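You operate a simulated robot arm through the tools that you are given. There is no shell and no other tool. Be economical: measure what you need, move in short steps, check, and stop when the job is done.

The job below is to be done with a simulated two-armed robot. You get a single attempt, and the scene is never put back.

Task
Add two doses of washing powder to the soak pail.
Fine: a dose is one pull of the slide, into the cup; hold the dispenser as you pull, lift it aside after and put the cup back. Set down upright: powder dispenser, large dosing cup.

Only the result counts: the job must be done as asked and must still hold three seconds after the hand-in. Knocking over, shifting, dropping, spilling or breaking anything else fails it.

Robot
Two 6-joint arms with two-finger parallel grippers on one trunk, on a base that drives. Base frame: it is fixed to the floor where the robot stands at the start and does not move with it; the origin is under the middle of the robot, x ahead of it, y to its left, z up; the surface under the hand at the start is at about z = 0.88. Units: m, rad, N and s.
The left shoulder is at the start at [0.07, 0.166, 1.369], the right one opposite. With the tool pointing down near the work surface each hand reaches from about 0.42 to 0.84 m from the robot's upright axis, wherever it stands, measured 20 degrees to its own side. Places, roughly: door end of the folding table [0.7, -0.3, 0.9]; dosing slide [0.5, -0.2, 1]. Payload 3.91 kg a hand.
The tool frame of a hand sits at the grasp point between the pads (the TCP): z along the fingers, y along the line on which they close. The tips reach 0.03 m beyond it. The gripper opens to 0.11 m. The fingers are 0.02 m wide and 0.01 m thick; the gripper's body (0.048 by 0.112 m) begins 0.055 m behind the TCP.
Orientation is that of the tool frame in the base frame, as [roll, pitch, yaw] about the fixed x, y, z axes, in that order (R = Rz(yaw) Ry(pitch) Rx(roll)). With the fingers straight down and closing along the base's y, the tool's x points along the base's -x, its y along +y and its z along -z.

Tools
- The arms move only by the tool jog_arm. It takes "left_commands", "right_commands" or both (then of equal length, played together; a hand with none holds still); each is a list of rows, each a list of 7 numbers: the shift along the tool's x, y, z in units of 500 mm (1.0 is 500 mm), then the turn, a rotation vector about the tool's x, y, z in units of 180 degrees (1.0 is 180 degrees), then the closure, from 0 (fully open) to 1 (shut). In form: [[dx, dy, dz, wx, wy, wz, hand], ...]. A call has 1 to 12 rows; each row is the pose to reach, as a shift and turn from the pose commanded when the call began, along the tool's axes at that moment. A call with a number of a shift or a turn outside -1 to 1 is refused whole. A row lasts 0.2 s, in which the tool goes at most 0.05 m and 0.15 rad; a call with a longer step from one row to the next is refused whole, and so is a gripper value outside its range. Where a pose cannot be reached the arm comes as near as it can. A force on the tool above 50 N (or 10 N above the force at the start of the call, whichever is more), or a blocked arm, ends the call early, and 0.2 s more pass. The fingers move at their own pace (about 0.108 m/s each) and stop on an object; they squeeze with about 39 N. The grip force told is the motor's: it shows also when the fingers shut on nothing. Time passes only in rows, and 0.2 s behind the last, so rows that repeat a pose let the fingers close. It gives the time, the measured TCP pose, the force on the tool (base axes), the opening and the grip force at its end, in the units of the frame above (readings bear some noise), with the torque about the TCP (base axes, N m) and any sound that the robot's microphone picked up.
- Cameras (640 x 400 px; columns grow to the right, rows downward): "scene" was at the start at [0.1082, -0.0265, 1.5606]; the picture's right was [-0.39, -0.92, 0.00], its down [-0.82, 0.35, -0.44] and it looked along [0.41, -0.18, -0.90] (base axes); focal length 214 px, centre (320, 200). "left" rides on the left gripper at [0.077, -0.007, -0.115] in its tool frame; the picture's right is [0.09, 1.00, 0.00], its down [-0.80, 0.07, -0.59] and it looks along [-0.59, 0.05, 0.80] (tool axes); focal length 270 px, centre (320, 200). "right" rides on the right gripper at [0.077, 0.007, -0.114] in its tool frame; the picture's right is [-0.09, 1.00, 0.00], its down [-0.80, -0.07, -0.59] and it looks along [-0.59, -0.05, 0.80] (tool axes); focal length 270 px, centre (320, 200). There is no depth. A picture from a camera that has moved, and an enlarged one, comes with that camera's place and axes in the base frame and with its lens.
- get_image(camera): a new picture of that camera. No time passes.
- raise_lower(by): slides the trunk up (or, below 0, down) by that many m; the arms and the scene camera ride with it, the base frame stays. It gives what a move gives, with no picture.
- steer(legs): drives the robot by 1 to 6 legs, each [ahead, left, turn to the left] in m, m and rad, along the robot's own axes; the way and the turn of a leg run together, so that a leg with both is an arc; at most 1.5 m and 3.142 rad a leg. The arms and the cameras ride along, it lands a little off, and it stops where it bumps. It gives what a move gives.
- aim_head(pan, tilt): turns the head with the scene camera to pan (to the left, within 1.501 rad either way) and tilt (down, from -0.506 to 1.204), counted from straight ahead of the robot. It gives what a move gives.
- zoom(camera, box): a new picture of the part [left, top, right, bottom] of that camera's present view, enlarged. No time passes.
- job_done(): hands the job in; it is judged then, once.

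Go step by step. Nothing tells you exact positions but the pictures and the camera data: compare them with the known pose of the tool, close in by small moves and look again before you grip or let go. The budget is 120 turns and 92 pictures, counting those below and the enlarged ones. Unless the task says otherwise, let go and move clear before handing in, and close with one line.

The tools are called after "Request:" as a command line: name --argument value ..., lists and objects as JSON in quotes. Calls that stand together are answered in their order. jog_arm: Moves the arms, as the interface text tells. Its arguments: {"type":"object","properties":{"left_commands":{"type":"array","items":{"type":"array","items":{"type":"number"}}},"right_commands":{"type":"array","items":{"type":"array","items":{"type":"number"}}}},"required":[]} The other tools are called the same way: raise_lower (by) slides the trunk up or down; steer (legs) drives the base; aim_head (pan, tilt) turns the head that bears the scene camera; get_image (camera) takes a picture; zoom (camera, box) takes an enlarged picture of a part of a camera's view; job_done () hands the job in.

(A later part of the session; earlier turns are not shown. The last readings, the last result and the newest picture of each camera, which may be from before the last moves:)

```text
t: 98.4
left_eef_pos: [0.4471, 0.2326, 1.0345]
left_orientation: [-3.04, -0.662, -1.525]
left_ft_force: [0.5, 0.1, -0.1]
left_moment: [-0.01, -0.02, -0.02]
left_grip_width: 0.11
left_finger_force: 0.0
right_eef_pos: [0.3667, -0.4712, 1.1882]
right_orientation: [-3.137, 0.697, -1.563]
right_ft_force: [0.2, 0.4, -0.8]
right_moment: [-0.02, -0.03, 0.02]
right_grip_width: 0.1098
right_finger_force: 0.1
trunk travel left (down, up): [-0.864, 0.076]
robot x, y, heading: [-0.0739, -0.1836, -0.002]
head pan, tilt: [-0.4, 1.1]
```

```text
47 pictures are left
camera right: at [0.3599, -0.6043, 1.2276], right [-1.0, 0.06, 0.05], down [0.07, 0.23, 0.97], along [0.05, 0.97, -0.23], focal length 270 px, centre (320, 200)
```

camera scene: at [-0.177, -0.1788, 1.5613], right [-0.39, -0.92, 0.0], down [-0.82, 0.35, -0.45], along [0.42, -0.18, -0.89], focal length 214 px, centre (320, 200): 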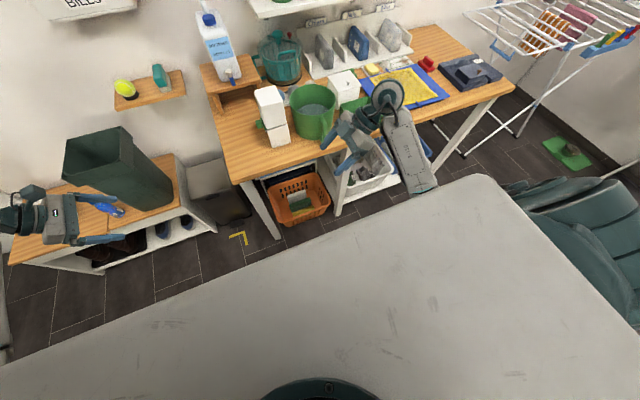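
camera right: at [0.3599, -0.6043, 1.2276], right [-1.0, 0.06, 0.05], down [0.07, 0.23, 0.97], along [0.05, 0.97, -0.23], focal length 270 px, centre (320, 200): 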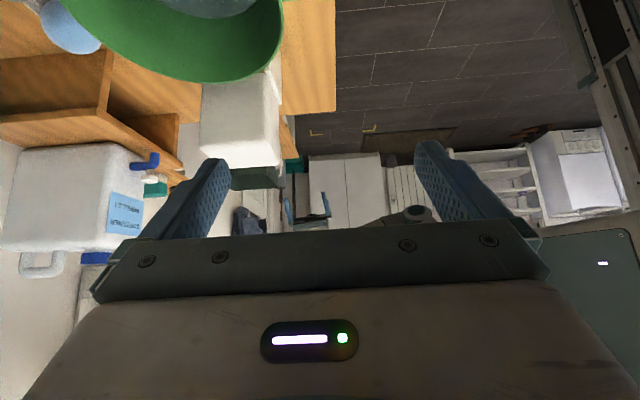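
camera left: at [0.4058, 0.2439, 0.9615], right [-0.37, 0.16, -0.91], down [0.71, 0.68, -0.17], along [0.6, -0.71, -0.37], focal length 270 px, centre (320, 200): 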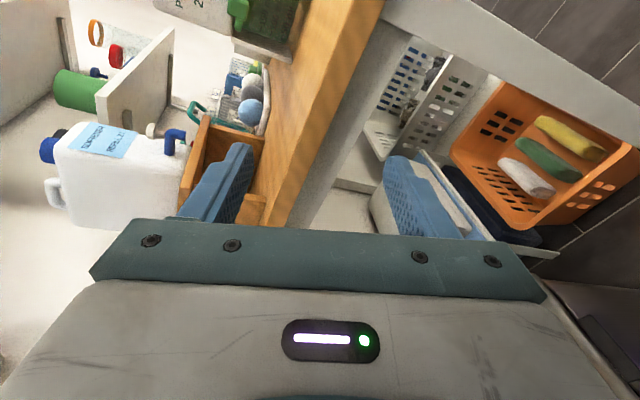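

Request:
jog_arm --right_commands '[[-0.03, -0.045, 0.044, 0, 0, 0, 0], [-0.06, -0.09, 0.088, 0, 0, 0, 0], [-0.09, -0.136, 0.132, 0, 0, 0, 0], [-0.12, -0.181, 0.177, 0, 0, 0, 0], [-0.151, -0.2266, 0.221, 0, 0, 0, 0], [-0.151, -0.2266, 0.221, 0, 0, 0, 0]]'

Request:
get_image --camera "right"

Request:
get_image --camera "scene"

```text
t: 99.8
left_eef_pos: [0.4506, 0.2313, 1.0327]
left_orientation: [-3.04, -0.661, -1.525]
left_ft_force: [-0.2, 0.3, -0.6]
left_moment: [0.01, 0.02, -0.01]
left_grip_width: 0.1099
left_finger_force: 0.0
right_eef_pos: [0.4822, -0.3745, 1.114]
right_orientation: [-3.1, 0.738, -1.563]
right_ft_force: [-0.1, 0.1, 0.8]
right_moment: [-0.01, 0.0, 0.03]
right_grip_width: 0.1099
right_finger_force: 0.0
right hand out of reach, approached as far as the arm can: row 3, 4, 5, 6
trunk travel left (down, up): [-0.864, 0.076]
robot x, y, heading: [-0.075, -0.1784, 0.003]
head pan, tilt: [-0.4, 1.1]
```

```text
46 pictures are left
camera right: at [0.4705, -0.5088, 1.1474], right [-1.0, 0.09, 0.03], down [0.04, 0.19, 0.98], along [0.08, 0.98, -0.19], focal length 270 px, centre (320, 200)
```

right: 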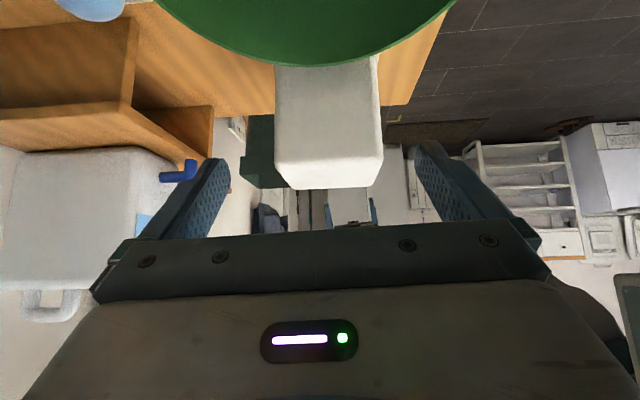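

```text
45 pictures are left
camera scene: at [0.0325, -0.2088, 1.5613], right [-0.39, -0.92, 0.0], down [-0.82, 0.34, -0.45], along [0.42, -0.17, -0.89], focal length 214 px, centre (320, 200)
```

scene: 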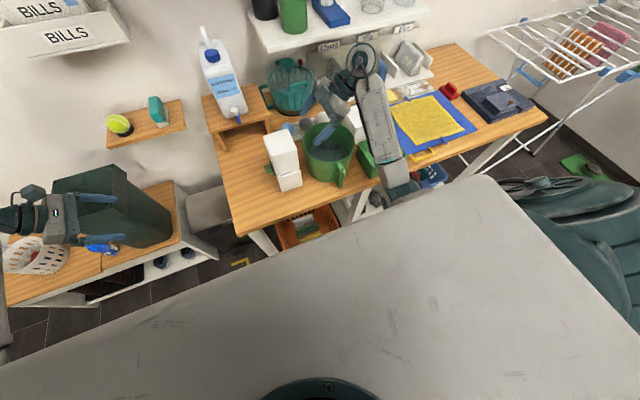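

The hand needs to be flatter to reach further inward in this branch. I'll incline it to about 55° in place and look at the response.

Request:
jog_arm --right_commands '[[0, 0, 0, -0.0056, -0.0352, 0.0015, 0], [0, 0, 0, -0.0113, -0.0704, 0.0031, 0], [0, 0, 0, -0.0113, -0.0704, 0.0031, 0]]'

```text
t: 100.6
left_eef_pos: [0.4491, 0.2323, 1.034]
left_orientation: [-3.04, -0.662, -1.525]
left_ft_force: [0.5, -0.3, 0.2]
left_moment: [0.01, 0.0, -0.01]
left_grip_width: 0.11
left_finger_force: 0.0
right_eef_pos: [0.4806, -0.374, 1.1158]
right_orientation: [3.141, 0.961, -1.573]
right_ft_force: [-0.1, -0.2, 0.2]
right_moment: [0.02, -0.02, -0.01]
right_grip_width: 0.11
right_finger_force: 0.1
trunk travel left (down, up): [-0.864, 0.076]
robot x, y, heading: [-0.0765, -0.185, -0.001]
head pan, tilt: [-0.4, 1.1]
```

Request:
jog_arm --right_commands '[[-0.01, 0.002, 0.055, 0, 0, 0, 0], [-0.021, 0.002, 0.115, 0, 0, 0, 0], [-0.021, 0.002, 0.115, 0, 0, 0, 0]]'

Request:
get_image --camera "right"

```text
t: 101.4
left_eef_pos: [0.4488, 0.2321, 1.0336]
left_orientation: [-3.043, -0.659, -1.524]
left_ft_force: [0.1, -0.7, -0.4]
left_moment: [0.01, 0.03, 0.01]
left_grip_width: 0.1102
left_finger_force: 0.2
right_eef_pos: [0.4794, -0.3222, 1.0905]
right_orientation: [-3.141, 0.962, -1.573]
right_ft_force: [-0.3, 0.0, 0.2]
right_moment: [-0.03, 0.0, -0.02]
right_grip_width: 0.1101
right_finger_force: 0.0
trunk travel left (down, up): [-0.864, 0.076]
robot x, y, heading: [-0.0752, -0.1782, -0.001]
head pan, tilt: [-0.4, 1.1]
```

```text
44 pictures are left
camera right: at [0.473, -0.4608, 1.0933], right [-1.0, 0.05, 0.07], down [0.07, -0.03, 1.0], along [0.05, 1.0, 0.02], focal length 270 px, centre (320, 200)
```

right: 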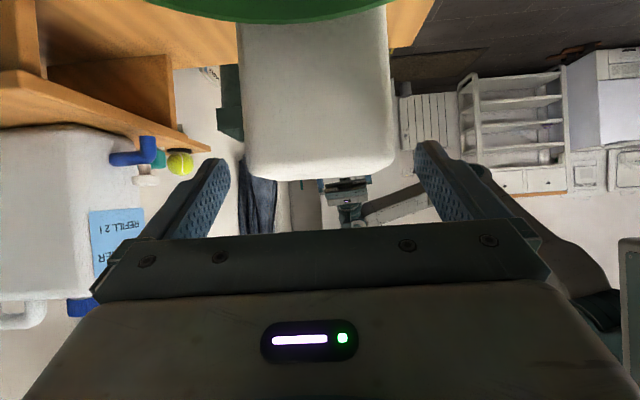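

Request:
jog_arm --right_commands '[[-0.012, -0.004, 0.057, 0, 0, 0, 0], [-0.025, -0.004, 0.114, 0, 0, 0, 0], [-0.025, -0.004, 0.114, 0, 0, 0, 0], [-0.025, -0.004, 0.114, 0, 0, 0, 0.5], [-0.025, -0.004, 0.114, 0, 0, 0, 0.5], [-0.025, -0.004, 0.114, 0, 0, 0, 0.5]]'

Request:
zoom --camera "scene" --box '[220, 80, 400, 200]'

```text
t: 102.8
left_eef_pos: [0.4481, 0.2304, 1.0346]
left_orientation: [-3.042, -0.662, -1.524]
left_ft_force: [0.5, 0.8, -0.8]
left_moment: [0.04, -0.02, -0.01]
left_grip_width: 0.1097
left_finger_force: 0.0
right_eef_pos: [0.4825, -0.2669, 1.0677]
right_orientation: [-3.141, 0.962, -1.571]
right_ft_force: [0.4, -0.7, -0.2]
right_moment: [-0.01, -0.24, -0.04]
right_grip_width: 0.09
right_finger_force: 38.8
trunk travel left (down, up): [-0.864, 0.076]
robot x, y, heading: [-0.0746, -0.1858, 0.003]
head pan, tilt: [-0.4, 1.1]
```

```text
3.33 times, centred on (310, 140) of scene
camera zoom: at [0.0328, -0.2081, 1.5612], right [-0.39, -0.92, 0.0], down [-0.82, 0.34, -0.45], along [0.42, -0.17, -0.89], focal length 715 px, centre (353, 400)
```

zoom: 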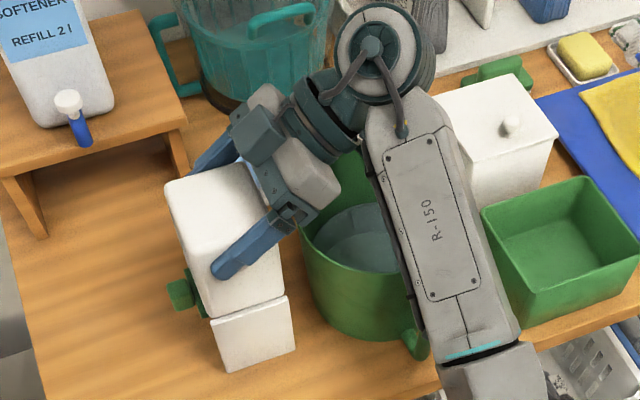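

The dispenser is held. Now the left hand: flatten it to ~65° and bring it to a pre-grasp point 12 cm short of the knob.

Request:
jog_arm --left_commands '[[0.06, 0.001, 0.046, -0.0107, 0.0376, 0.0005, 0.5], [0.123, 0.001, 0.094, -0.0215, 0.0753, 0.001, 0.5], [0.185, 0.002, 0.142, -0.0322, 0.113, 0.0014, 0.5], [0.246, 0.002, 0.189, -0.0429, 0.1506, 0.0019, 0.5], [0.308, 0.003, 0.236, -0.0429, 0.1506, 0.0019, 0.5], [0.37, 0.004, 0.284, -0.0429, 0.1506, 0.0019, 0.5], [0.432, 0.004, 0.331, -0.0429, 0.1506, 0.0019, 0.5], [0.493, 0.005, 0.378, -0.0429, 0.1506, 0.0019, 0.5], [0.493, 0.005, 0.378, -0.0429, 0.1506, 0.0019, 0.5]]'

Request:
get_image --camera "left"

```text
t: 104.8
left_eef_pos: [0.4815, -0.0773, 1.0385]
left_orientation: [3.141, -1.135, -1.571]
left_ft_force: [0.2, -0.1, 0.0]
left_moment: [0.0, 0.0, -0.03]
left_grip_width: 0.0551
left_finger_force: 0.0
right_eef_pos: [0.4827, -0.2666, 1.0672]
right_orientation: [3.141, 0.959, -1.572]
right_ft_force: [0.7, -1.3, 0.3]
right_moment: [-0.13, -0.22, -0.14]
right_grip_width: 0.0899
right_finger_force: 38.9
trunk travel left (down, up): [-0.864, 0.076]
robot x, y, heading: [-0.075, -0.1836, 0.004]
head pan, tilt: [-0.4, 1.1]
```

```text
42 pictures are left
camera left: at [0.4879, -0.0061, 1.1558], right [-1.0, -0.04, 0.08], down [-0.07, 0.88, -0.47], along [-0.05, -0.48, -0.88], focal length 270 px, centre (320, 200)
```

left: 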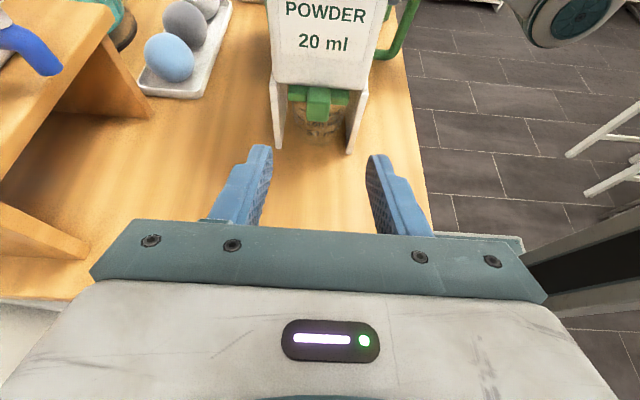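

Reached without limits. Zoom on the knob to refine its position.

Request:
zoom --camera "left" --box '[240, 60, 400, 160]'

```text
4.00 times, centred on (320, 110) of left
camera zoom: at [0.4879, -0.0061, 1.1558], right [-1.0, -0.04, 0.08], down [-0.07, 0.88, -0.47], along [-0.05, -0.48, -0.88], focal length 1081 px, centre (320, 560)
```

zoom: 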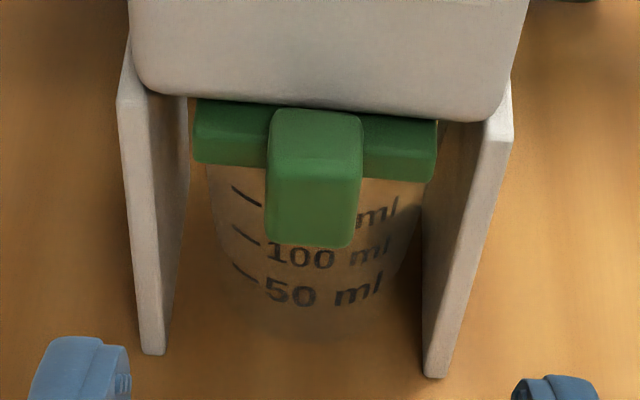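

Knob is at x≈0.4825, z≈0.972, y from −0.222 to −0.198. I'll advance so that the tips stop 3 mm short of the hopper face, then close.

Request:
jog_arm --left_commands '[[-0.002, -0.002, 0.07, 0, 0, 0, 0.5], [-0.004, -0.002, 0.14, 0, 0, 0, 0.5], [-0.007, -0.002, 0.2, 0, 0, 0, 0.5], [-0.009, -0.002, 0.257, 0, 0, 0, 0.5], [-0.009, -0.002, 0.257, 0, 0, 0, 0.5]]'

Request:
zoom --camera "left" --box '[220, 40, 420, 240]'

```text
t: 106.0
left_eef_pos: [0.4831, -0.1912, 0.9796]
left_orientation: [-3.134, -1.134, -1.58]
left_ft_force: [2.9, 16.2, 13.8]
left_moment: [-0.31, 0.31, -0.18]
left_grip_width: 0.0546
left_finger_force: 0.1
right_eef_pos: [0.4821, -0.2673, 1.0669]
right_orientation: [3.142, 0.956, -1.573]
right_ft_force: [1.6, -15.0, 0.5]
right_moment: [-1.23, 0.01, 0.11]
right_grip_width: 0.0899
right_finger_force: 38.2
trunk travel left (down, up): [-0.864, 0.076]
robot x, y, heading: [-0.0762, -0.1819, 0.006]
head pan, tilt: [-0.4, 1.1]
```

```text
2.00 times, centred on (320, 140) of left
camera zoom: at [0.4892, -0.1206, 1.0979], right [-1.0, -0.04, 0.08], down [-0.07, 0.88, -0.47], along [-0.05, -0.48, -0.88], focal length 541 px, centre (320, 320)
```

zoom: 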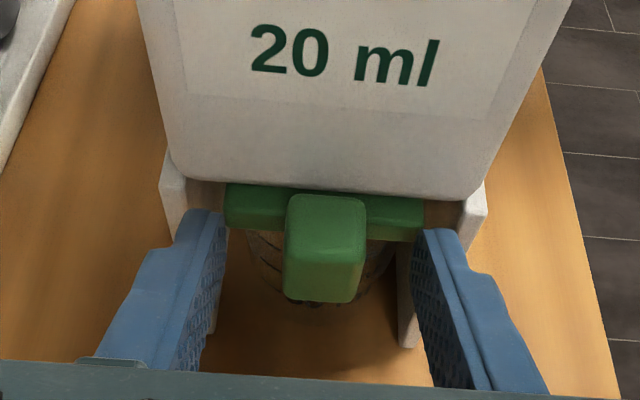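

The tips touch the panel edges slightly. I'll back off 6 mm, then close on the knob.

Request:
jog_arm --left_commands '[[0, 0, -0.012, 0, 0, 0, 0.5], [0, 0, -0.012, 0, 0, 0, 0.95], [0, 0, -0.012, 0, 0, 0, 0.95], [0, 0, -0.012, 0, 0, 0, 0.95]]'

Request:
zoom --camera "left" --box '[220, 40, 420, 240]'

```text
t: 107.0
left_eef_pos: [0.4827, -0.187, 0.9794]
left_orientation: [3.14, -1.133, -1.568]
left_ft_force: [11.7, -0.7, -7.9]
left_moment: [-0.14, -0.08, 0.25]
left_grip_width: 0.0211
left_finger_force: 39.1
right_eef_pos: [0.4817, -0.267, 1.0678]
right_orientation: [3.141, 0.961, -1.572]
right_ft_force: [-12.8, 0.7, 8.6]
right_moment: [1.15, 1.14, 0.76]
right_grip_width: 0.0898
right_finger_force: 39.3
trunk travel left (down, up): [-0.864, 0.076]
robot x, y, heading: [-0.0762, -0.1827, 0.003]
head pan, tilt: [-0.4, 1.1]
```

```text
2.00 times, centred on (320, 140) of left
camera zoom: at [0.4893, -0.1154, 1.098], right [-1.0, -0.04, 0.08], down [-0.07, 0.88, -0.47], along [-0.05, -0.48, -0.88], focal length 541 px, centre (320, 320)
```

zoom: 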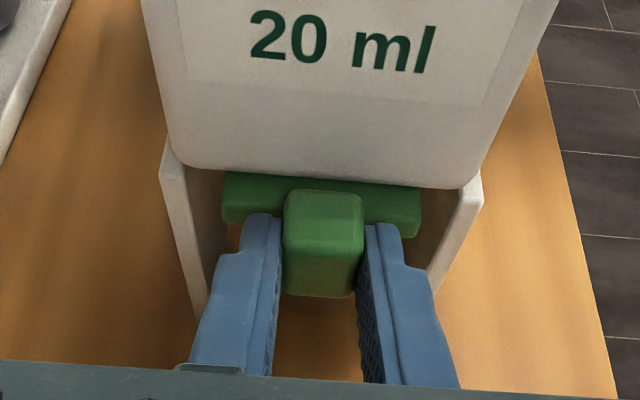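

The knob is gripped. Pull gently straight along +y, 2 cm first, and watch forces.

Request:
jog_arm --left_commands '[[-0.0042, 0, -0.0091, 0, 0, 0, 0.95], [-0.0085, 0, -0.0181, 0, 0, 0, 0.95], [-0.0127, 0, -0.0272, 0, 0, 0, 0.95], [-0.0169, 0, -0.0362, 0, 0, 0, 0.95]]'

Request:
zoom --camera "left" --box '[220, 40, 420, 240]'

```text
t: 108.0
left_eef_pos: [0.4824, -0.1649, 0.9797]
left_orientation: [3.139, -1.131, -1.567]
left_ft_force: [19.9, 0.5, -17.5]
left_moment: [1.19, -0.06, 0.48]
left_grip_width: 0.0209
left_finger_force: 39.3
right_eef_pos: [0.4822, -0.266, 1.0683]
right_orientation: [-3.14, 0.961, -1.57]
right_ft_force: [-19.2, 0.0, 16.9]
right_moment: [0.96, 1.77, 1.55]
right_grip_width: 0.09
right_finger_force: 38.6
trunk travel left (down, up): [-0.864, 0.076]
robot x, y, heading: [-0.0737, -0.1848, 0.004]
head pan, tilt: [-0.4, 1.1]
```

```text
2.00 times, centred on (320, 140) of left
camera zoom: at [0.4891, -0.0943, 1.0985], right [-1.0, -0.04, 0.08], down [-0.07, 0.88, -0.47], along [-0.05, -0.48, -0.88], focal length 541 px, centre (320, 320)
```

zoom: 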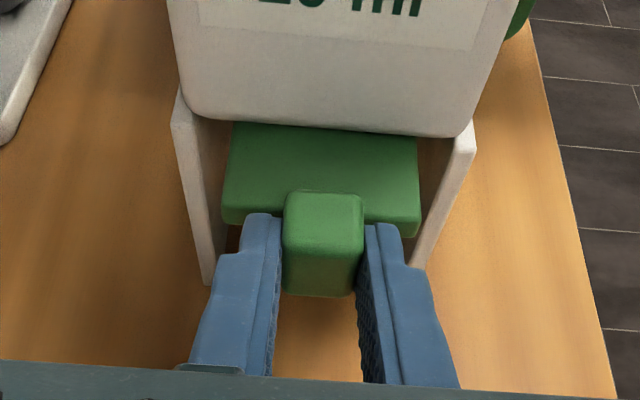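

The slide comes out smoothly. I'll continue pulling, easing the side load slightly.

Request:
jog_arm --left_commands '[[-0.0036, -0.003, 0.0017, 0, 0, 0, 0.95], [-0.0078, -0.004, -0.0074, 0, 0, 0, 0.95], [-0.0121, -0.004, -0.0164, 0, 0, 0, 0.95], [-0.0163, -0.004, -0.0255, 0, 0, 0, 0.95]]'

```text
t: 109.0
left_eef_pos: [0.4832, -0.1526, 0.9816]
left_orientation: [-3.136, -1.139, -1.58]
left_ft_force: [-7.6, -28.4, 6.4]
left_moment: [0.27, 0.04, -0.17]
left_grip_width: 0.0212
left_finger_force: 39.0
right_eef_pos: [0.4829, -0.2652, 1.0679]
right_orientation: [-3.141, 0.962, -1.573]
right_ft_force: [9.1, 26.9, 0.6]
right_moment: [0.82, -0.7, -0.45]
right_grip_width: 0.0899
right_finger_force: 38.9
trunk travel left (down, up): [-0.864, 0.076]
robot x, y, heading: [-0.0769, -0.1812, 0.006]
head pan, tilt: [-0.4, 1.1]
```

A firm stop at about 34 mm of travel. Check whether powder dropped into the cup.

Request:
zoom --camera "left" --box '[220, 40, 420, 240]'

Request:
zoom --camera "scene" --box '[220, 100, 340, 200]'

```text
2.00 times, centred on (320, 140) of left
camera zoom: at [0.4907, -0.0803, 1.099], right [-1.0, -0.03, 0.08], down [-0.07, 0.87, -0.48], along [-0.05, -0.48, -0.87], focal length 541 px, centre (320, 320)
```

zoom: 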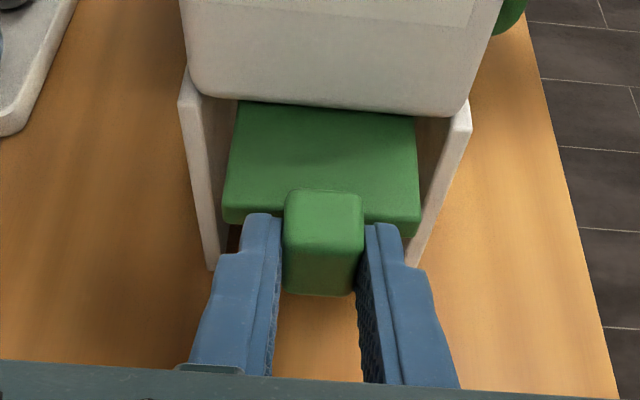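

```text
4.00 times, centred on (280, 150) of scene
camera zoom: at [0.0328, -0.2082, 1.5614], right [-0.39, -0.92, 0.0], down [-0.82, 0.34, -0.45], along [0.42, -0.17, -0.89], focal length 858 px, centre (480, 400)
```

zoom: 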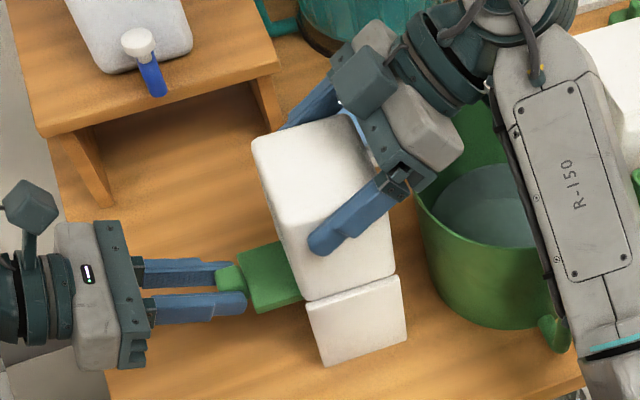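

Push the slide back home for the second dose.

Request:
jog_arm --left_commands '[[0, 0, 0, 0, 0, 0, 0.95], [0.0059, 0, 0.0125, 0, 0, 0, 0.95], [0.0118, 0, 0.025, 0, 0, 0, 0.95], [0.0178, 0, 0.0381, 0, 0, 0, 0.95], [0.0237, 0, 0.0507, 0, 0, 0, 0.95], [0.0291, 0, 0.0625, 0, 0, 0, 0.95], [0.0303, 0, 0.065, 0, 0, 0, 0.95]]'

Request:
zoom --camera "left" --box '[220, 40, 420, 240]'

```text
t: 110.6
left_eef_pos: [0.4826, -0.1854, 0.9796]
left_orientation: [-3.138, -1.135, -1.575]
left_ft_force: [-13.3, 2.8, 19.5]
left_moment: [-0.59, -0.01, -0.34]
left_grip_width: 0.0211
left_finger_force: 39.3
right_eef_pos: [0.4803, -0.2655, 1.0663]
right_orientation: [3.14, 0.957, -1.572]
right_ft_force: [15.3, 0.8, -4.5]
right_moment: [-1.13, -0.7, -0.81]
right_grip_width: 0.0899
right_finger_force: 38.8
trunk travel left (down, up): [-0.864, 0.076]
robot x, y, heading: [-0.0772, -0.181, 0.011]
head pan, tilt: [-0.4, 1.1]
```

```text
2.00 times, centred on (320, 140) of left
camera zoom: at [0.4892, -0.1143, 1.098], right [-1.0, -0.04, 0.08], down [-0.07, 0.88, -0.48], along [-0.05, -0.48, -0.88], focal length 541 px, centre (320, 320)
```

zoom: 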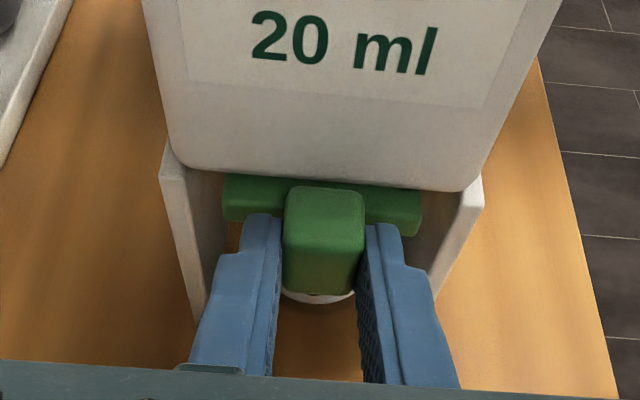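

White powder is now in the cup. Seat the slide fully with a small extra push, then do the second pull.

Request:
jog_arm --left_commands '[[0.006, 0.003, 0.004, 0, 0, 0, 0.95], [0.007, 0.003, 0.006, 0, 0, 0, 0.95], [0.007, 0.003, 0.006, 0, 0, 0, 0.95]]'

```text
t: 111.4
left_eef_pos: [0.4808, -0.1884, 0.9798]
left_orientation: [3.138, -1.128, -1.566]
left_ft_force: [8.8, 20.4, -3.3]
left_moment: [-0.25, -0.01, 0.2]
left_grip_width: 0.0209
left_finger_force: 38.9
right_eef_pos: [0.4815, -0.2669, 1.0666]
right_orientation: [3.14, 0.956, -1.572]
right_ft_force: [-8.4, -18.4, 7.9]
right_moment: [-0.67, 1.0, 0.38]
right_grip_width: 0.09
right_finger_force: 38.6
trunk travel left (down, up): [-0.864, 0.076]
robot x, y, heading: [-0.0731, -0.18, 0.006]
head pan, tilt: [-0.4, 1.1]
```

Request:
jog_arm --left_commands '[[-0.0059, -0.001, -0.0125, 0, 0, 0, 0.95], [-0.0118, -0.002, -0.025, 0, 0, 0, 0.95], [-0.0178, -0.002, -0.0381, 0, 0, 0, 0.95], [-0.0237, -0.002, -0.0507, 0, 0, 0, 0.95], [-0.028, -0.002, -0.06, 0, 0, 0, 0.95], [-0.0318, -0.002, -0.068, 0, 0, 0, 0.95], [-0.0318, -0.002, -0.068, 0, 0, 0, 0.95]]'

Request:
zoom --camera "left" --box '[220, 40, 420, 240]'

```text
t: 113.0
left_eef_pos: [0.4838, -0.1542, 0.9803]
left_orientation: [-3.14, -1.135, -1.572]
left_ft_force: [5.1, -18.1, -1.7]
left_moment: [0.85, -0.01, 0.06]
left_grip_width: 0.021
left_finger_force: 39.4
right_eef_pos: [0.4818, -0.2659, 1.0661]
right_orientation: [-3.141, 0.961, -1.572]
right_ft_force: [-4.9, 17.4, 4.9]
right_moment: [1.14, 0.33, 0.56]
right_grip_width: 0.0899
right_finger_force: 39.0
trunk travel left (down, up): [-0.864, 0.076]
robot x, y, heading: [-0.0754, -0.1825, 0.003]
head pan, tilt: [-0.4, 1.1]
```

```text
2.00 times, centred on (320, 140) of left
camera zoom: at [0.4896, -0.0814, 1.0991], right [-1.0, -0.04, 0.08], down [-0.07, 0.88, -0.48], along [-0.05, -0.48, -0.88], focal length 541 px, centre (320, 320)
```

zoom: 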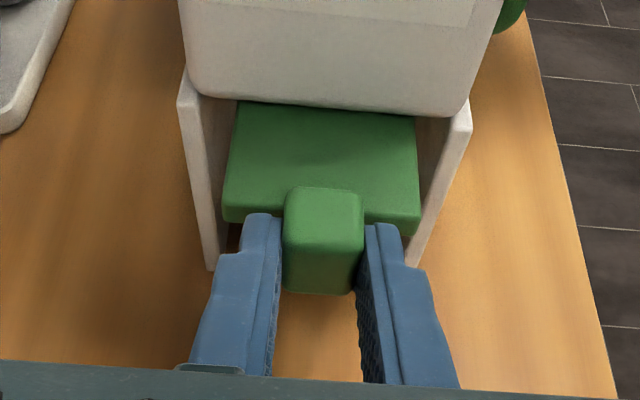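

Second stop reached. A touch more to be sure, then push the slide back home.

Request:
jog_arm --left_commands '[[-0.002, 0, -0.004, 0, 0, 0, 0.95], [-0.002, 0, -0.004, 0, 0, 0, 0.95], [0.0059, 0.0, 0.0125, 0, 0, 0, 0.95], [0.0118, 0.001, 0.025, 0, 0, 0, 0.95], [0.0178, 0.001, 0.0381, 0, 0, 0, 0.95], [0.0237, 0.002, 0.0507, 0, 0, 0, 0.95], [0.0285, 0.002, 0.061, 0, 0, 0, 0.95], [0.03, 0.002, 0.0642, 0, 0, 0, 0.95]]'

```text
t: 114.8
left_eef_pos: [0.4818, -0.1877, 0.9792]
left_orientation: [-3.137, -1.133, -1.573]
left_ft_force: [11.6, 19.6, 2.9]
left_moment: [-0.55, -0.08, 0.22]
left_grip_width: 0.0209
left_finger_force: 39.0
right_eef_pos: [0.4803, -0.2664, 1.067]
right_orientation: [3.141, 0.956, -1.573]
right_ft_force: [-7.8, -16.2, 5.8]
right_moment: [-1.18, 0.04, 0.89]
right_grip_width: 0.0901
right_finger_force: 38.9
trunk travel left (down, up): [-0.864, 0.076]
robot x, y, heading: [-0.0744, -0.1817, 0.006]
head pan, tilt: [-0.4, 1.1]
```

Slide home. Open the left hand and retreat, then look at the cup.

Request:
jog_arm --left_commands '[[0, 0, 0, 0, 0, 0, 0.65], [0, 0, 0, 0, 0, 0, 0.65], [0, 0, -0.06, 0, 0, 0, 0.65], [0, 0, -0.12, 0, 0, 0, 0.65], [0, 0, -0.18, 0, 0, 0, 0.5], [0, 0, -0.24, 0, 0, 0, 0.5]]'

Request:
zoom --camera "left" --box '[240, 60, 400, 160]'

```text
t: 116.2
left_eef_pos: [0.4805, -0.0762, 1.0312]
left_orientation: [-3.14, -1.134, -1.573]
left_ft_force: [0.0, 0.3, 1.1]
left_moment: [-0.05, -0.01, 0.01]
left_grip_width: 0.055
left_finger_force: 0.1
right_eef_pos: [0.4821, -0.2653, 1.0663]
right_orientation: [3.139, 0.958, -1.574]
right_ft_force: [-0.1, -0.2, 0.2]
right_moment: [-0.05, 0.16, -0.03]
right_grip_width: 0.0895
right_finger_force: 39.0
trunk travel left (down, up): [-0.864, 0.076]
robot x, y, heading: [-0.0776, -0.1796, 0.003]
head pan, tilt: [-0.4, 1.1]
```

```text
4.00 times, centred on (320, 110) of left
camera zoom: at [0.4884, -0.0057, 1.1503], right [-1.0, -0.04, 0.08], down [-0.07, 0.88, -0.48], along [-0.05, -0.48, -0.88], focal length 1081 px, centre (320, 560)
```

zoom: 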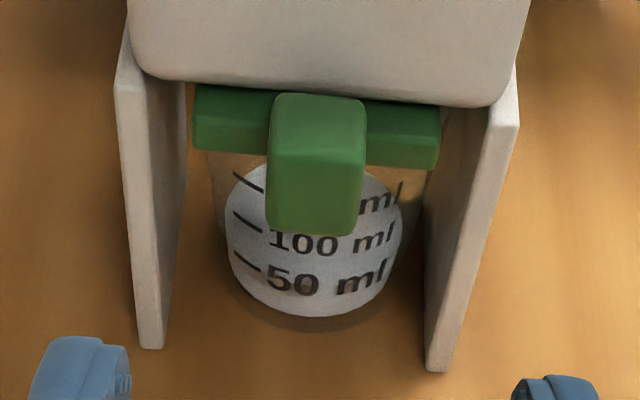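

The cup now shows about 40 ml of powder. Next, lift the dispenser straight up off the cup using the trunk.

Request:
raise_lower --by 0.07

Request:
jog_arm --right_commands '[[-0.027, 0, -0.019, 0, 0, 0, 0.5], [-0.055, 0, -0.038, 0, 0, 0, 0.5], [-0.082, 0, -0.057, 0, 0, 0, 0.5]]'

Request:
get_image --camera "left"

```text
t: 117.3
left_eef_pos: [0.4816, -0.0763, 1.1028]
left_orientation: [3.14, -1.134, -1.573]
left_ft_force: [-0.4, 0.3, 0.4]
left_moment: [0.0, 0.04, 0.0]
left_grip_width: 0.0548
left_finger_force: 0.0
right_eef_pos: [0.4823, -0.2659, 1.1368]
right_orientation: [3.14, 0.959, -1.573]
right_ft_force: [-0.1, 0.1, -4.1]
right_moment: [-0.02, -0.03, 0.03]
right_grip_width: 0.0898
right_finger_force: 39.2
trunk travel left (down, up): [-0.934, 0.006]
robot x, y, heading: [-0.0753, -0.1811, 0.008]
head pan, tilt: [-0.4, 1.1]
```

```text
t: 118.1
left_eef_pos: [0.4823, -0.0789, 1.1009]
left_orientation: [-3.141, -1.135, -1.571]
left_ft_force: [0.0, -0.5, -0.3]
left_moment: [-0.02, 0.03, -0.01]
left_grip_width: 0.055
left_finger_force: 0.1
right_eef_pos: [0.4827, -0.2663, 1.1858]
right_orientation: [-3.141, 0.959, -1.575]
right_ft_force: [-0.6, 0.1, -4.3]
right_moment: [-0.02, -0.02, 0.02]
right_grip_width: 0.0898
right_finger_force: 39.4
trunk travel left (down, up): [-0.934, 0.006]
robot x, y, heading: [-0.0748, -0.1818, 0.001]
head pan, tilt: [-0.4, 1.1]
```

```text
32 pictures are left
camera left: at [0.4888, -0.007, 1.2201], right [-1.0, -0.04, 0.08], down [-0.07, 0.88, -0.47], along [-0.05, -0.48, -0.88], focal length 270 px, centre (320, 200)
```

left: 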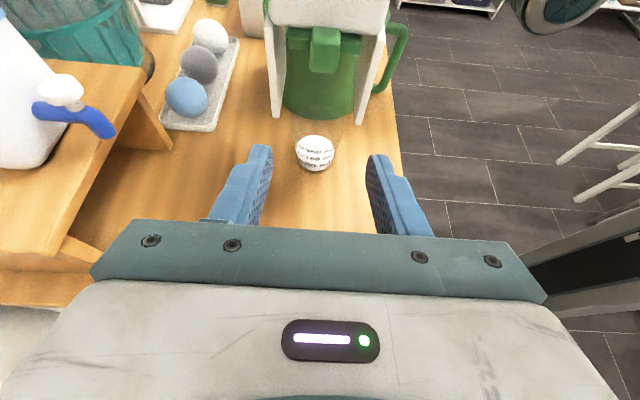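

Dispenser is clear of the cup (weight ~4 N). Drive left so it comes to y≈−0.125, then extend it forward.

Request:
steer --legs '[[0, 0.14, 0]]'

Request:
jog_arm --right_commands '[[0, -0.04, 0, 0, 0, 0, 0.5], [0, -0.08, 0, 0, 0, 0, 0.5], [0, -0.12, 0, 0, 0, 0, 0.5], [0, -0.16, 0, 0, 0, 0, 0.5], [0, -0.2, 0, 0, 0, 0, 0.5], [0, -0.236, 0, 0, 0, 0, 0.5], [0, -0.236, 0, 0, 0, 0, 0.5]]'

Request:
get_image --camera "left"

Request:
get_image --camera "scene"

```text
t: 119.4
left_eef_pos: [0.4804, 0.0588, 1.1019]
left_orientation: [3.14, -1.132, -1.572]
left_ft_force: [-0.6, -0.7, 0.1]
left_moment: [0.0, 0.01, 0.0]
left_grip_width: 0.0549
left_finger_force: 0.2
right_eef_pos: [0.4813, -0.1299, 1.1849]
right_orientation: [3.141, 0.96, -1.574]
right_ft_force: [0.1, 0.1, -4.4]
right_moment: [0.01, 0.04, -0.03]
right_grip_width: 0.0901
right_finger_force: 39.3
trunk travel left (down, up): [-0.934, 0.006]
robot x, y, heading: [-0.0764, -0.0464, -0.002]
head pan, tilt: [-0.4, 1.1]
```

```text
t: 121.0
left_eef_pos: [0.4812, 0.0598, 1.1014]
left_orientation: [-3.141, -1.135, -1.572]
left_ft_force: [-0.2, -0.2, -0.1]
left_moment: [-0.01, -0.01, -0.01]
left_grip_width: 0.055
left_finger_force: 0.0
right_eef_pos: [0.6001, -0.1274, 1.1856]
right_orientation: [-3.141, 0.959, -1.575]
right_ft_force: [0.4, -0.4, -4.8]
right_moment: [0.01, 0.01, 0.0]
right_grip_width: 0.0899
right_finger_force: 38.9
trunk travel left (down, up): [-0.934, 0.006]
robot x, y, heading: [-0.0795, -0.0433, -0.0]
head pan, tilt: [-0.4, 1.1]
```

```text
31 pictures are left
camera left: at [0.4882, 0.1321, 1.2203], right [-1.0, -0.04, 0.08], down [-0.07, 0.88, -0.47], along [-0.05, -0.48, -0.88], focal length 270 px, centre (320, 200)
```

left: 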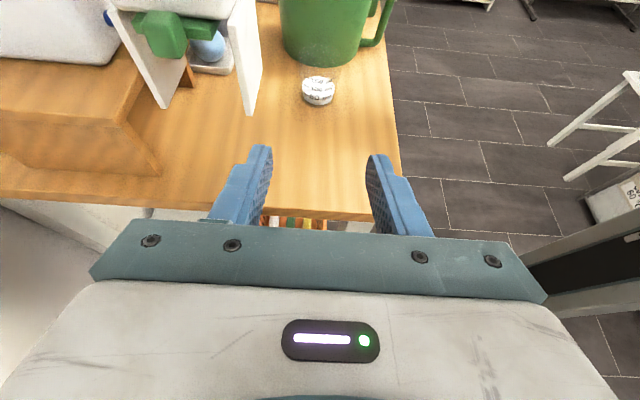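

```text
30 pictures are left
camera scene: at [0.033, -0.0683, 1.6312], right [-0.39, -0.92, 0.0], down [-0.82, 0.34, -0.45], along [0.42, -0.18, -0.89], focal length 214 px, centre (320, 200)
```

scene: 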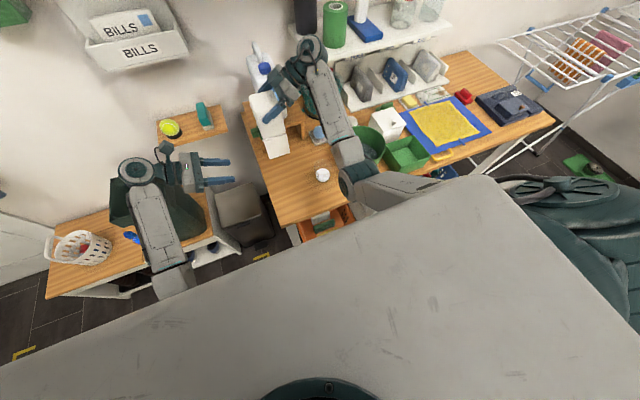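

The right elbow hangs low over the table edge, so before lowering I'll back the robot and stretch the arm more, which raises the elbow.

Request:
steer --legs '[[-0.1, 0, 0]]'

Request:
jog_arm --right_commands '[[0, -0.04, 0, 0, 0, 0, 0.5], [0, -0.08, 0, 0, 0, 0, 0.5], [0, -0.12, 0, 0, 0, 0, 0.5], [0, -0.16, 0, 0, 0, 0, 0.5], [0, -0.2, 0, 0, 0, 0, 0.5], [0, -0.2, 0, 0, 0, 0, 0.5]]'

Request:
get_image --camera "scene"

```text
t: 122.2
left_eef_pos: [0.3846, 0.0607, 1.0989]
left_orientation: [3.132, -1.135, -1.562]
left_ft_force: [0.3, 0.2, -1.4]
left_moment: [-0.03, 0.01, -0.05]
left_grip_width: 0.0549
left_finger_force: 0.0
right_eef_pos: [0.5055, -0.1277, 1.1823]
right_orientation: [3.134, 0.957, -1.581]
right_ft_force: [0.3, 0.4, -3.8]
right_moment: [0.03, -0.01, 0.03]
right_grip_width: 0.0902
right_finger_force: 39.0
trunk travel left (down, up): [-0.934, 0.006]
robot x, y, heading: [-0.1743, -0.0427, 0.004]
head pan, tilt: [-0.4, 1.1]
```

```text
t: 123.6
left_eef_pos: [0.3796, 0.0613, 1.1018]
left_orientation: [-3.138, -1.135, -1.573]
left_ft_force: [-0.3, 0.1, 0.7]
left_moment: [0.01, 0.0, 0.0]
left_grip_width: 0.055
left_finger_force: 0.0
right_eef_pos: [0.5995, -0.1279, 1.1864]
right_orientation: [3.141, 0.958, -1.574]
right_ft_force: [-0.4, 0.3, -3.1]
right_moment: [0.0, 0.01, 0.0]
right_grip_width: 0.09
right_finger_force: 38.7
trunk travel left (down, up): [-0.934, 0.006]
robot x, y, heading: [-0.175, -0.0431, 0.004]
head pan, tilt: [-0.4, 1.1]
```

```text
29 pictures are left
camera scene: at [-0.0675, -0.0688, 1.6312], right [-0.39, -0.92, 0.0], down [-0.82, 0.34, -0.45], along [0.42, -0.18, -0.89], focal length 214 px, centre (320, 200)
```

scene: 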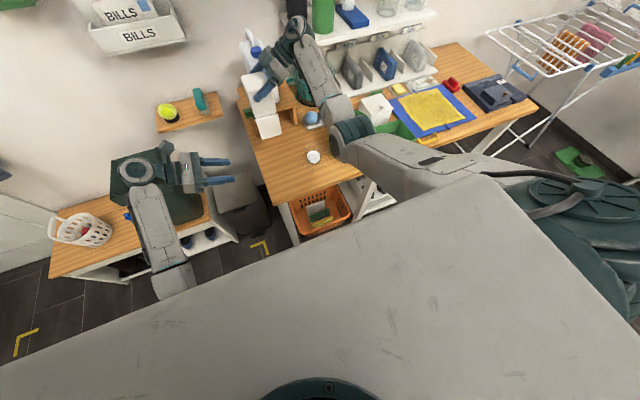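

Elbow is now high. Lower the dispenser to just above the table.

Request:
jog_arm --right_commands '[[0.04, 0, 0.028, 0, 0, 0, 0.5], [0.08, 0, 0.056, 0, 0, 0, 0.5], [0.12, 0, 0.084, 0, 0, 0, 0.5], [0.16, 0, 0.112, 0, 0, 0, 0.5], [0.184, 0, 0.129, 0, 0, 0, 0.5], [0.184, 0, 0.129, 0, 0, 0, 0.5]]'

Request:
zoom --camera "scene" --box '[220, 60, 380, 190]'

```text
t: 125.0
left_eef_pos: [0.3811, 0.0604, 1.1014]
left_orientation: [-3.139, -1.135, -1.572]
left_ft_force: [-0.3, 0.1, 0.4]
left_moment: [0.02, 0.03, -0.01]
left_grip_width: 0.0551
left_finger_force: 0.1
right_eef_pos: [0.5997, -0.1279, 1.0733]
right_orientation: [-3.141, 0.958, -1.576]
right_ft_force: [0.4, 0.0, -4.8]
right_moment: [0.0, -0.01, 0.0]
right_grip_width: 0.0898
right_finger_force: 39.3
trunk travel left (down, up): [-0.934, 0.006]
robot x, y, heading: [-0.1758, -0.0416, 0.003]
head pan, tilt: [-0.4, 1.1]
```

```text
3.08 times, centred on (300, 125) of scene
camera zoom: at [-0.0671, -0.0686, 1.6312], right [-0.39, -0.92, 0.0], down [-0.82, 0.34, -0.45], along [0.42, -0.18, -0.89], focal length 660 px, centre (382, 431)
```

zoom: 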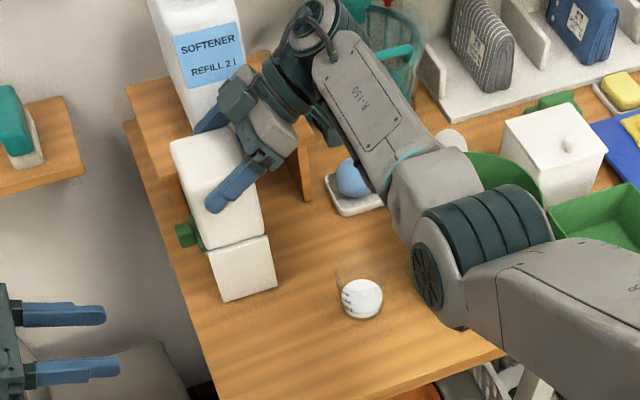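

Request:
jog_arm --right_commands '[[0.0049, 0, 0.0034, 0, 0, 0, 0.5], [0.0098, 0, 0.0069, 0, 0, 0, 0.5], [0.0107, 0, 0.0075, 0, 0, 0, 0.5]]'

```text
t: 125.8
left_eef_pos: [0.381, 0.0604, 1.1023]
left_orientation: [3.141, -1.133, -1.569]
left_ft_force: [0.0, 0.2, 0.1]
left_moment: [-0.02, -0.02, -0.01]
left_grip_width: 0.0551
left_finger_force: 0.1
right_eef_pos: [0.5997, -0.1275, 1.0664]
right_orientation: [3.139, 0.957, -1.576]
right_ft_force: [-0.1, -0.4, -4.2]
right_moment: [-0.01, 0.0, -0.05]
right_grip_width: 0.0899
right_finger_force: 38.2
trunk travel left (down, up): [-0.934, 0.006]
robot x, y, heading: [-0.1747, -0.0396, 0.01]
head pan, tilt: [-0.4, 1.1]
```

Request:
jog_arm --right_commands '[[0.0016, 0, 0.0011, 0, 0, 0, 0.5], [0.0033, 0, 0.0023, 0, 0, 0, 0.5], [0.0049, 0, 0.0034, 0, 0, 0, 0.5]]'

```text
t: 126.6
left_eef_pos: [0.3802, 0.0604, 1.1031]
left_orientation: [-3.14, -1.135, -1.574]
left_ft_force: [-0.4, 0.2, -0.5]
left_moment: [0.03, 0.02, 0.01]
left_grip_width: 0.055
left_finger_force: 0.1
right_eef_pos: [0.599, -0.1266, 1.0662]
right_orientation: [-3.136, 0.96, -1.568]
right_ft_force: [2.9, -4.2, 11.1]
right_moment: [-1.17, 0.02, 0.26]
right_grip_width: 0.0897
right_finger_force: 38.6
trunk travel left (down, up): [-0.934, 0.006]
robot x, y, heading: [-0.176, -0.043, 0.003]
head pan, tilt: [-0.4, 1.1]
```

Contact. Open the right hand and withdraw back and up.

Request:
jog_arm --right_commands '[[0, 0, 0, 0, 0, 0, 0.1], [0, 0, 0, 0, 0, 0, 0], [0, 0, 0, 0, 0, 0, 0], [-0.01, 0, -0.06, 0, 0, 0, 0], [-0.02, 0, -0.12, 0, 0, 0, 0], [-0.03, 0, -0.18, 0, 0, 0, 0], [-0.05, 0, -0.26, 0, 0, 0, 0]]'

Request:
get_image --camera "right"

```text
t: 128.2
left_eef_pos: [0.3802, 0.06, 1.1015]
left_orientation: [-3.141, -1.133, -1.572]
left_ft_force: [0.3, -0.7, -0.2]
left_moment: [0.04, -0.03, 0.0]
left_grip_width: 0.0551
left_finger_force: 0.0
right_eef_pos: [0.6012, -0.2225, 1.1596]
right_orientation: [-3.141, 0.961, -1.573]
right_ft_force: [-0.8, -1.0, -0.2]
right_moment: [0.01, 0.01, 0.01]
right_grip_width: 0.1099
right_finger_force: 0.1
trunk travel left (down, up): [-0.934, 0.006]
robot x, y, heading: [-0.1793, -0.0432, 0.006]
head pan, tilt: [-0.4, 1.1]
```

```text
27 pictures are left
camera right: at [0.5932, -0.3609, 1.1627], right [-1.0, 0.05, 0.07], down [0.07, -0.03, 1.0], along [0.05, 1.0, 0.02], focal length 270 px, centre (320, 200)
```

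right: 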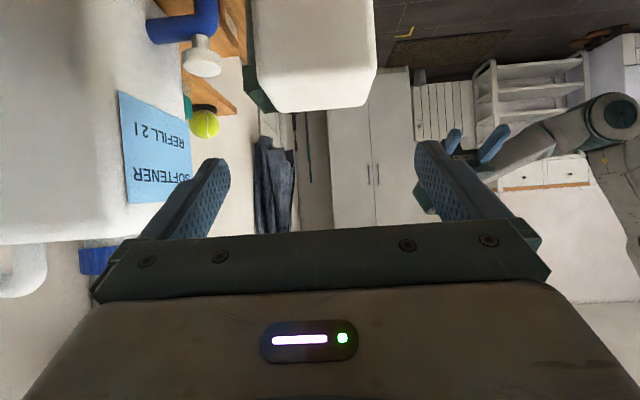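

Dispenser stands upright on its own. Now retract the right hand outward, well clear.

Request:
jog_arm --right_commands '[[0.02, 0.05, -0.07, 0, 0, 0, 0], [0.04, 0.1, -0.14, 0, 0, 0, 0], [0.06, 0.15, -0.22, 0, 0, 0, 0], [0.09, 0.19, -0.3, 0, 0, 0, 0], [0.12, 0.22, -0.38, 0, 0, 0, 0], [0.16, 0.24, -0.45, 0, 0, 0, 0], [0.19, 0.26, -0.52, 0, 0, 0, 0], [0.23, 0.26, -0.59, 0, 0, 0, 0], [0.25, 0.26, -0.62, 0, 0, 0, 0]]'

Request:
steer --legs '[[0, -0.215, 0], [0.12, 0, 0]]'

Request:
get_image --camera "scene"

```text
t: 130.2
left_eef_pos: [0.3809, 0.0606, 1.1013]
left_orientation: [-3.14, -1.135, -1.572]
left_ft_force: [-0.6, -0.5, 0.8]
left_moment: [-0.01, 0.02, 0.0]
left_grip_width: 0.0548
left_finger_force: 0.1
right_eef_pos: [0.452, -0.5252, 1.2205]
right_orientation: [-3.11, 0.962, -1.574]
right_ft_force: [-0.5, -1.0, 1.1]
right_moment: [-0.02, 0.03, 0.01]
right_grip_width: 0.1098
right_finger_force: 0.0
right hand out of reach, approached as far as the arm can: row 7, 8, 9
trunk travel left (down, up): [-0.934, 0.006]
robot x, y, heading: [-0.1782, -0.0438, -0.0]
head pan, tilt: [-0.4, 1.1]
```

```text
t: 132.7
left_eef_pos: [0.5003, -0.1566, 1.1041]
left_orientation: [-3.135, -1.133, -1.579]
left_ft_force: [0.4, -0.5, 0.0]
left_moment: [-0.02, -0.02, 0.0]
left_grip_width: 0.0552
left_finger_force: 0.1
right_eef_pos: [0.5705, -0.7421, 1.2214]
right_orientation: [-3.105, 0.962, -1.571]
right_ft_force: [0.0, -0.6, -0.2]
right_moment: [-0.02, -0.01, -0.02]
right_grip_width: 0.1103
right_finger_force: 0.1
trunk travel left (down, up): [-0.934, 0.006]
robot x, y, heading: [-0.0531, -0.2586, 0.005]
head pan, tilt: [-0.4, 1.1]
```

```text
26 pictures are left
camera scene: at [0.0496, -0.2861, 1.6316], right [-0.39, -0.92, 0.0], down [-0.82, 0.34, -0.46], along [0.42, -0.17, -0.89], focal length 214 px, centre (320, 200)
```

scene: 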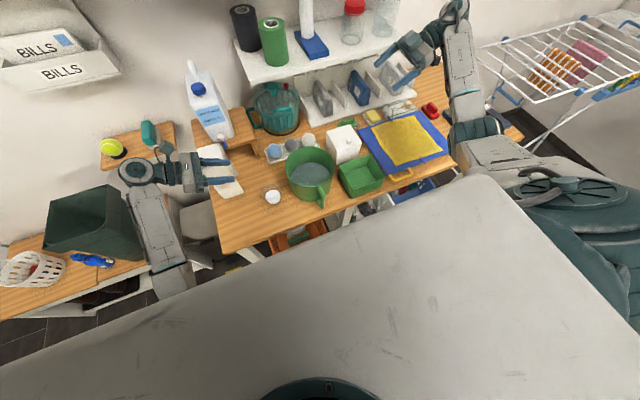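

Request:
jog_arm --left_commands '[[0, 0.04, 0, 0, 0, 0, 0.2], [0, 0.048, 0, 0, 0, 0, 0]]'

Request:
get_image --camera "left"

```text
t: 133.3
left_eef_pos: [0.4749, -0.1558, 1.102]
left_orientation: [-3.137, -1.135, -1.579]
left_ft_force: [0.1, -0.2, -0.1]
left_moment: [0.04, 0.02, 0.01]
left_grip_width: 0.11
left_finger_force: 0.1
right_eef_pos: [0.5704, -0.7422, 1.2212]
right_orientation: [-3.106, 0.96, -1.572]
right_ft_force: [-0.4, 0.4, -0.3]
right_moment: [-0.02, 0.01, 0.01]
right_grip_width: 0.1098
right_finger_force: 0.0
trunk travel left (down, up): [-0.934, 0.006]
robot x, y, heading: [-0.0595, -0.2602, 0.005]
head pan, tilt: [-0.4, 1.1]
```

```text
25 pictures are left
camera left: at [0.4826, -0.0849, 1.2213], right [-1.0, -0.04, 0.08], down [-0.07, 0.88, -0.47], along [-0.05, -0.48, -0.88], focal length 270 px, centre (320, 200)
```

left: 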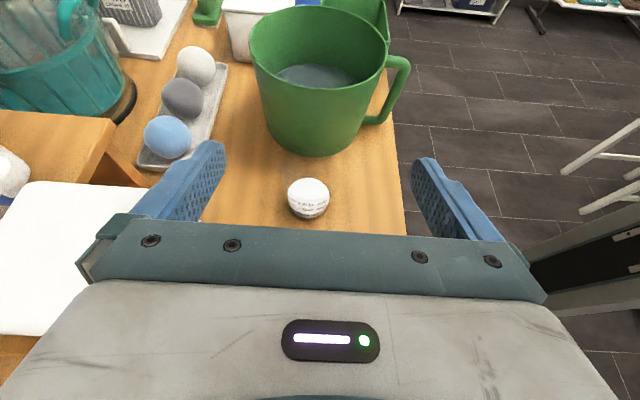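

Request:
zoom --camera "left" --box '[260, 150, 360, 230]'

```text
5.00 times, centred on (310, 190) of left
camera zoom: at [0.4826, -0.0849, 1.2213], right [-1.0, -0.04, 0.08], down [-0.07, 0.88, -0.47], along [-0.05, -0.48, -0.88], focal length 1351 px, centre (370, 250)
```

zoom: 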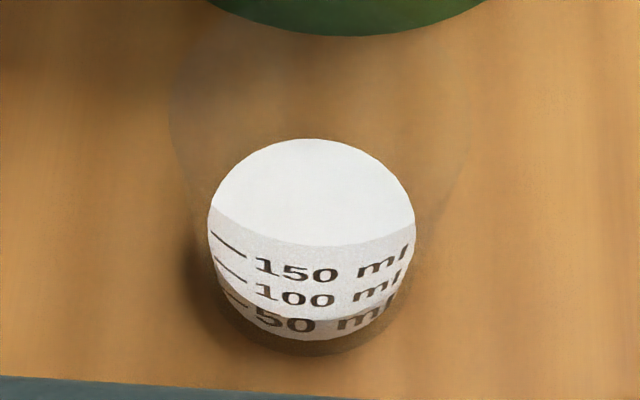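

Cup centre is about (0.4795, −0.265). Flatten the left hand to ~80° and come down to a pre-grasp 13 cm in front of the cup.

Request:
jog_arm --left_commands '[[-0.06, -0.009, 0.02, 0, 0.02, 0, 0.23], [-0.12, -0.009, 0.04, 0, 0.04, 0, 0.23], [-0.18, -0.009, 0.06, 0, 0.06, 0, 0.23], [-0.24, -0.009, 0.08, 0, 0.08, 0, 0.23], [-0.29, -0.009, 0.094, 0, 0.0833, 0, 0.23], [-0.29, -0.009, 0.094, 0, 0.0833, 0, 0.23]]'

Request:
get_image --camera "left"

```text
t: 134.7
left_eef_pos: [0.4822, -0.1362, 0.9498]
left_orientation: [-3.136, -1.395, -1.578]
left_ft_force: [0.5, 0.0, -0.1]
left_moment: [-0.02, -0.03, -0.02]
left_grip_width: 0.0847
left_finger_force: 0.1
right_eef_pos: [0.5741, -0.742, 1.2199]
right_orientation: [-3.11, 0.962, -1.575]
right_ft_force: [-0.7, 1.2, -0.5]
right_moment: [-0.03, 0.01, -0.01]
right_grip_width: 0.1098
right_finger_force: 0.0
trunk travel left (down, up): [-0.934, 0.006]
robot x, y, heading: [-0.0516, -0.2569, 0.004]
head pan, tilt: [-0.4, 1.1]
```

```text
23 pictures are left
camera left: at [0.4889, -0.0367, 1.0457], right [-1.0, -0.01, 0.09], down [-0.07, 0.73, -0.69], along [-0.05, -0.69, -0.72], focal length 270 px, centre (320, 200)
```

left: 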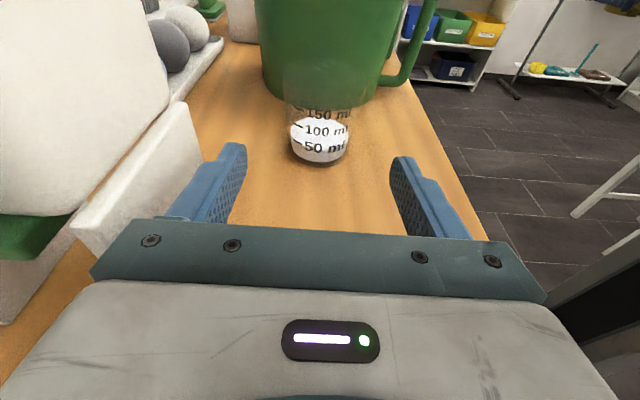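

Request:
jog_arm --left_commands '[[0, 0.006, 0.06, 0, 0, 0, 0.23], [0.001, 0.006, 0.12, 0, 0, 0, 0.23], [0.001, 0.006, 0.18, 0, 0, 0, 0.23], [0.002, 0.006, 0.23, 0, 0, 0, 0.23], [0.002, 0.006, 0.261, 0, 0, 0, 0.23], [0.002, 0.006, 0.261, 0, 0, 0, 0.23]]'

Request:
zoom --camera "left" --box '[200, 60, 440, 240]'

```text
t: 136.1
left_eef_pos: [0.4793, -0.2661, 0.9288]
left_orientation: [-3.14, -1.397, -1.573]
left_ft_force: [0.3, -0.1, 0.1]
left_moment: [0.01, -0.02, 0.01]
left_grip_width: 0.0849
left_finger_force: 0.0
right_eef_pos: [0.5734, -0.7417, 1.2202]
right_orientation: [-3.111, 0.96, -1.574]
right_ft_force: [-0.2, -0.4, -0.1]
right_moment: [0.01, -0.06, 0.03]
right_grip_width: 0.1099
right_finger_force: 0.0
trunk travel left (down, up): [-0.934, 0.006]
robot x, y, heading: [-0.0602, -0.255, 0.008]
head pan, tilt: [-0.4, 1.1]
```

```text
2.22 times, centred on (320, 150) of left
camera zoom: at [0.4867, -0.1664, 1.0253], right [-1.0, -0.01, 0.09], down [-0.07, 0.73, -0.69], along [-0.05, -0.69, -0.72], focal length 601 px, centre (320, 311)
```

zoom: 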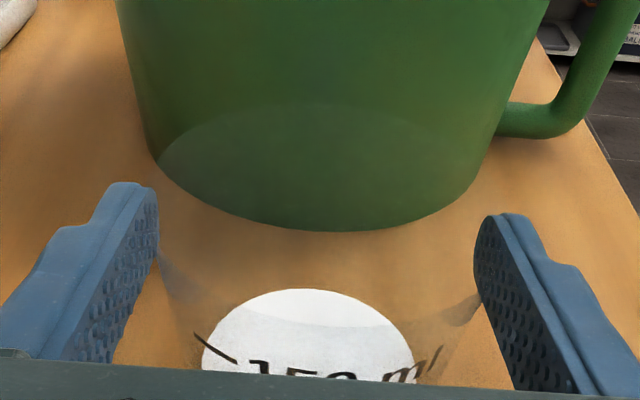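

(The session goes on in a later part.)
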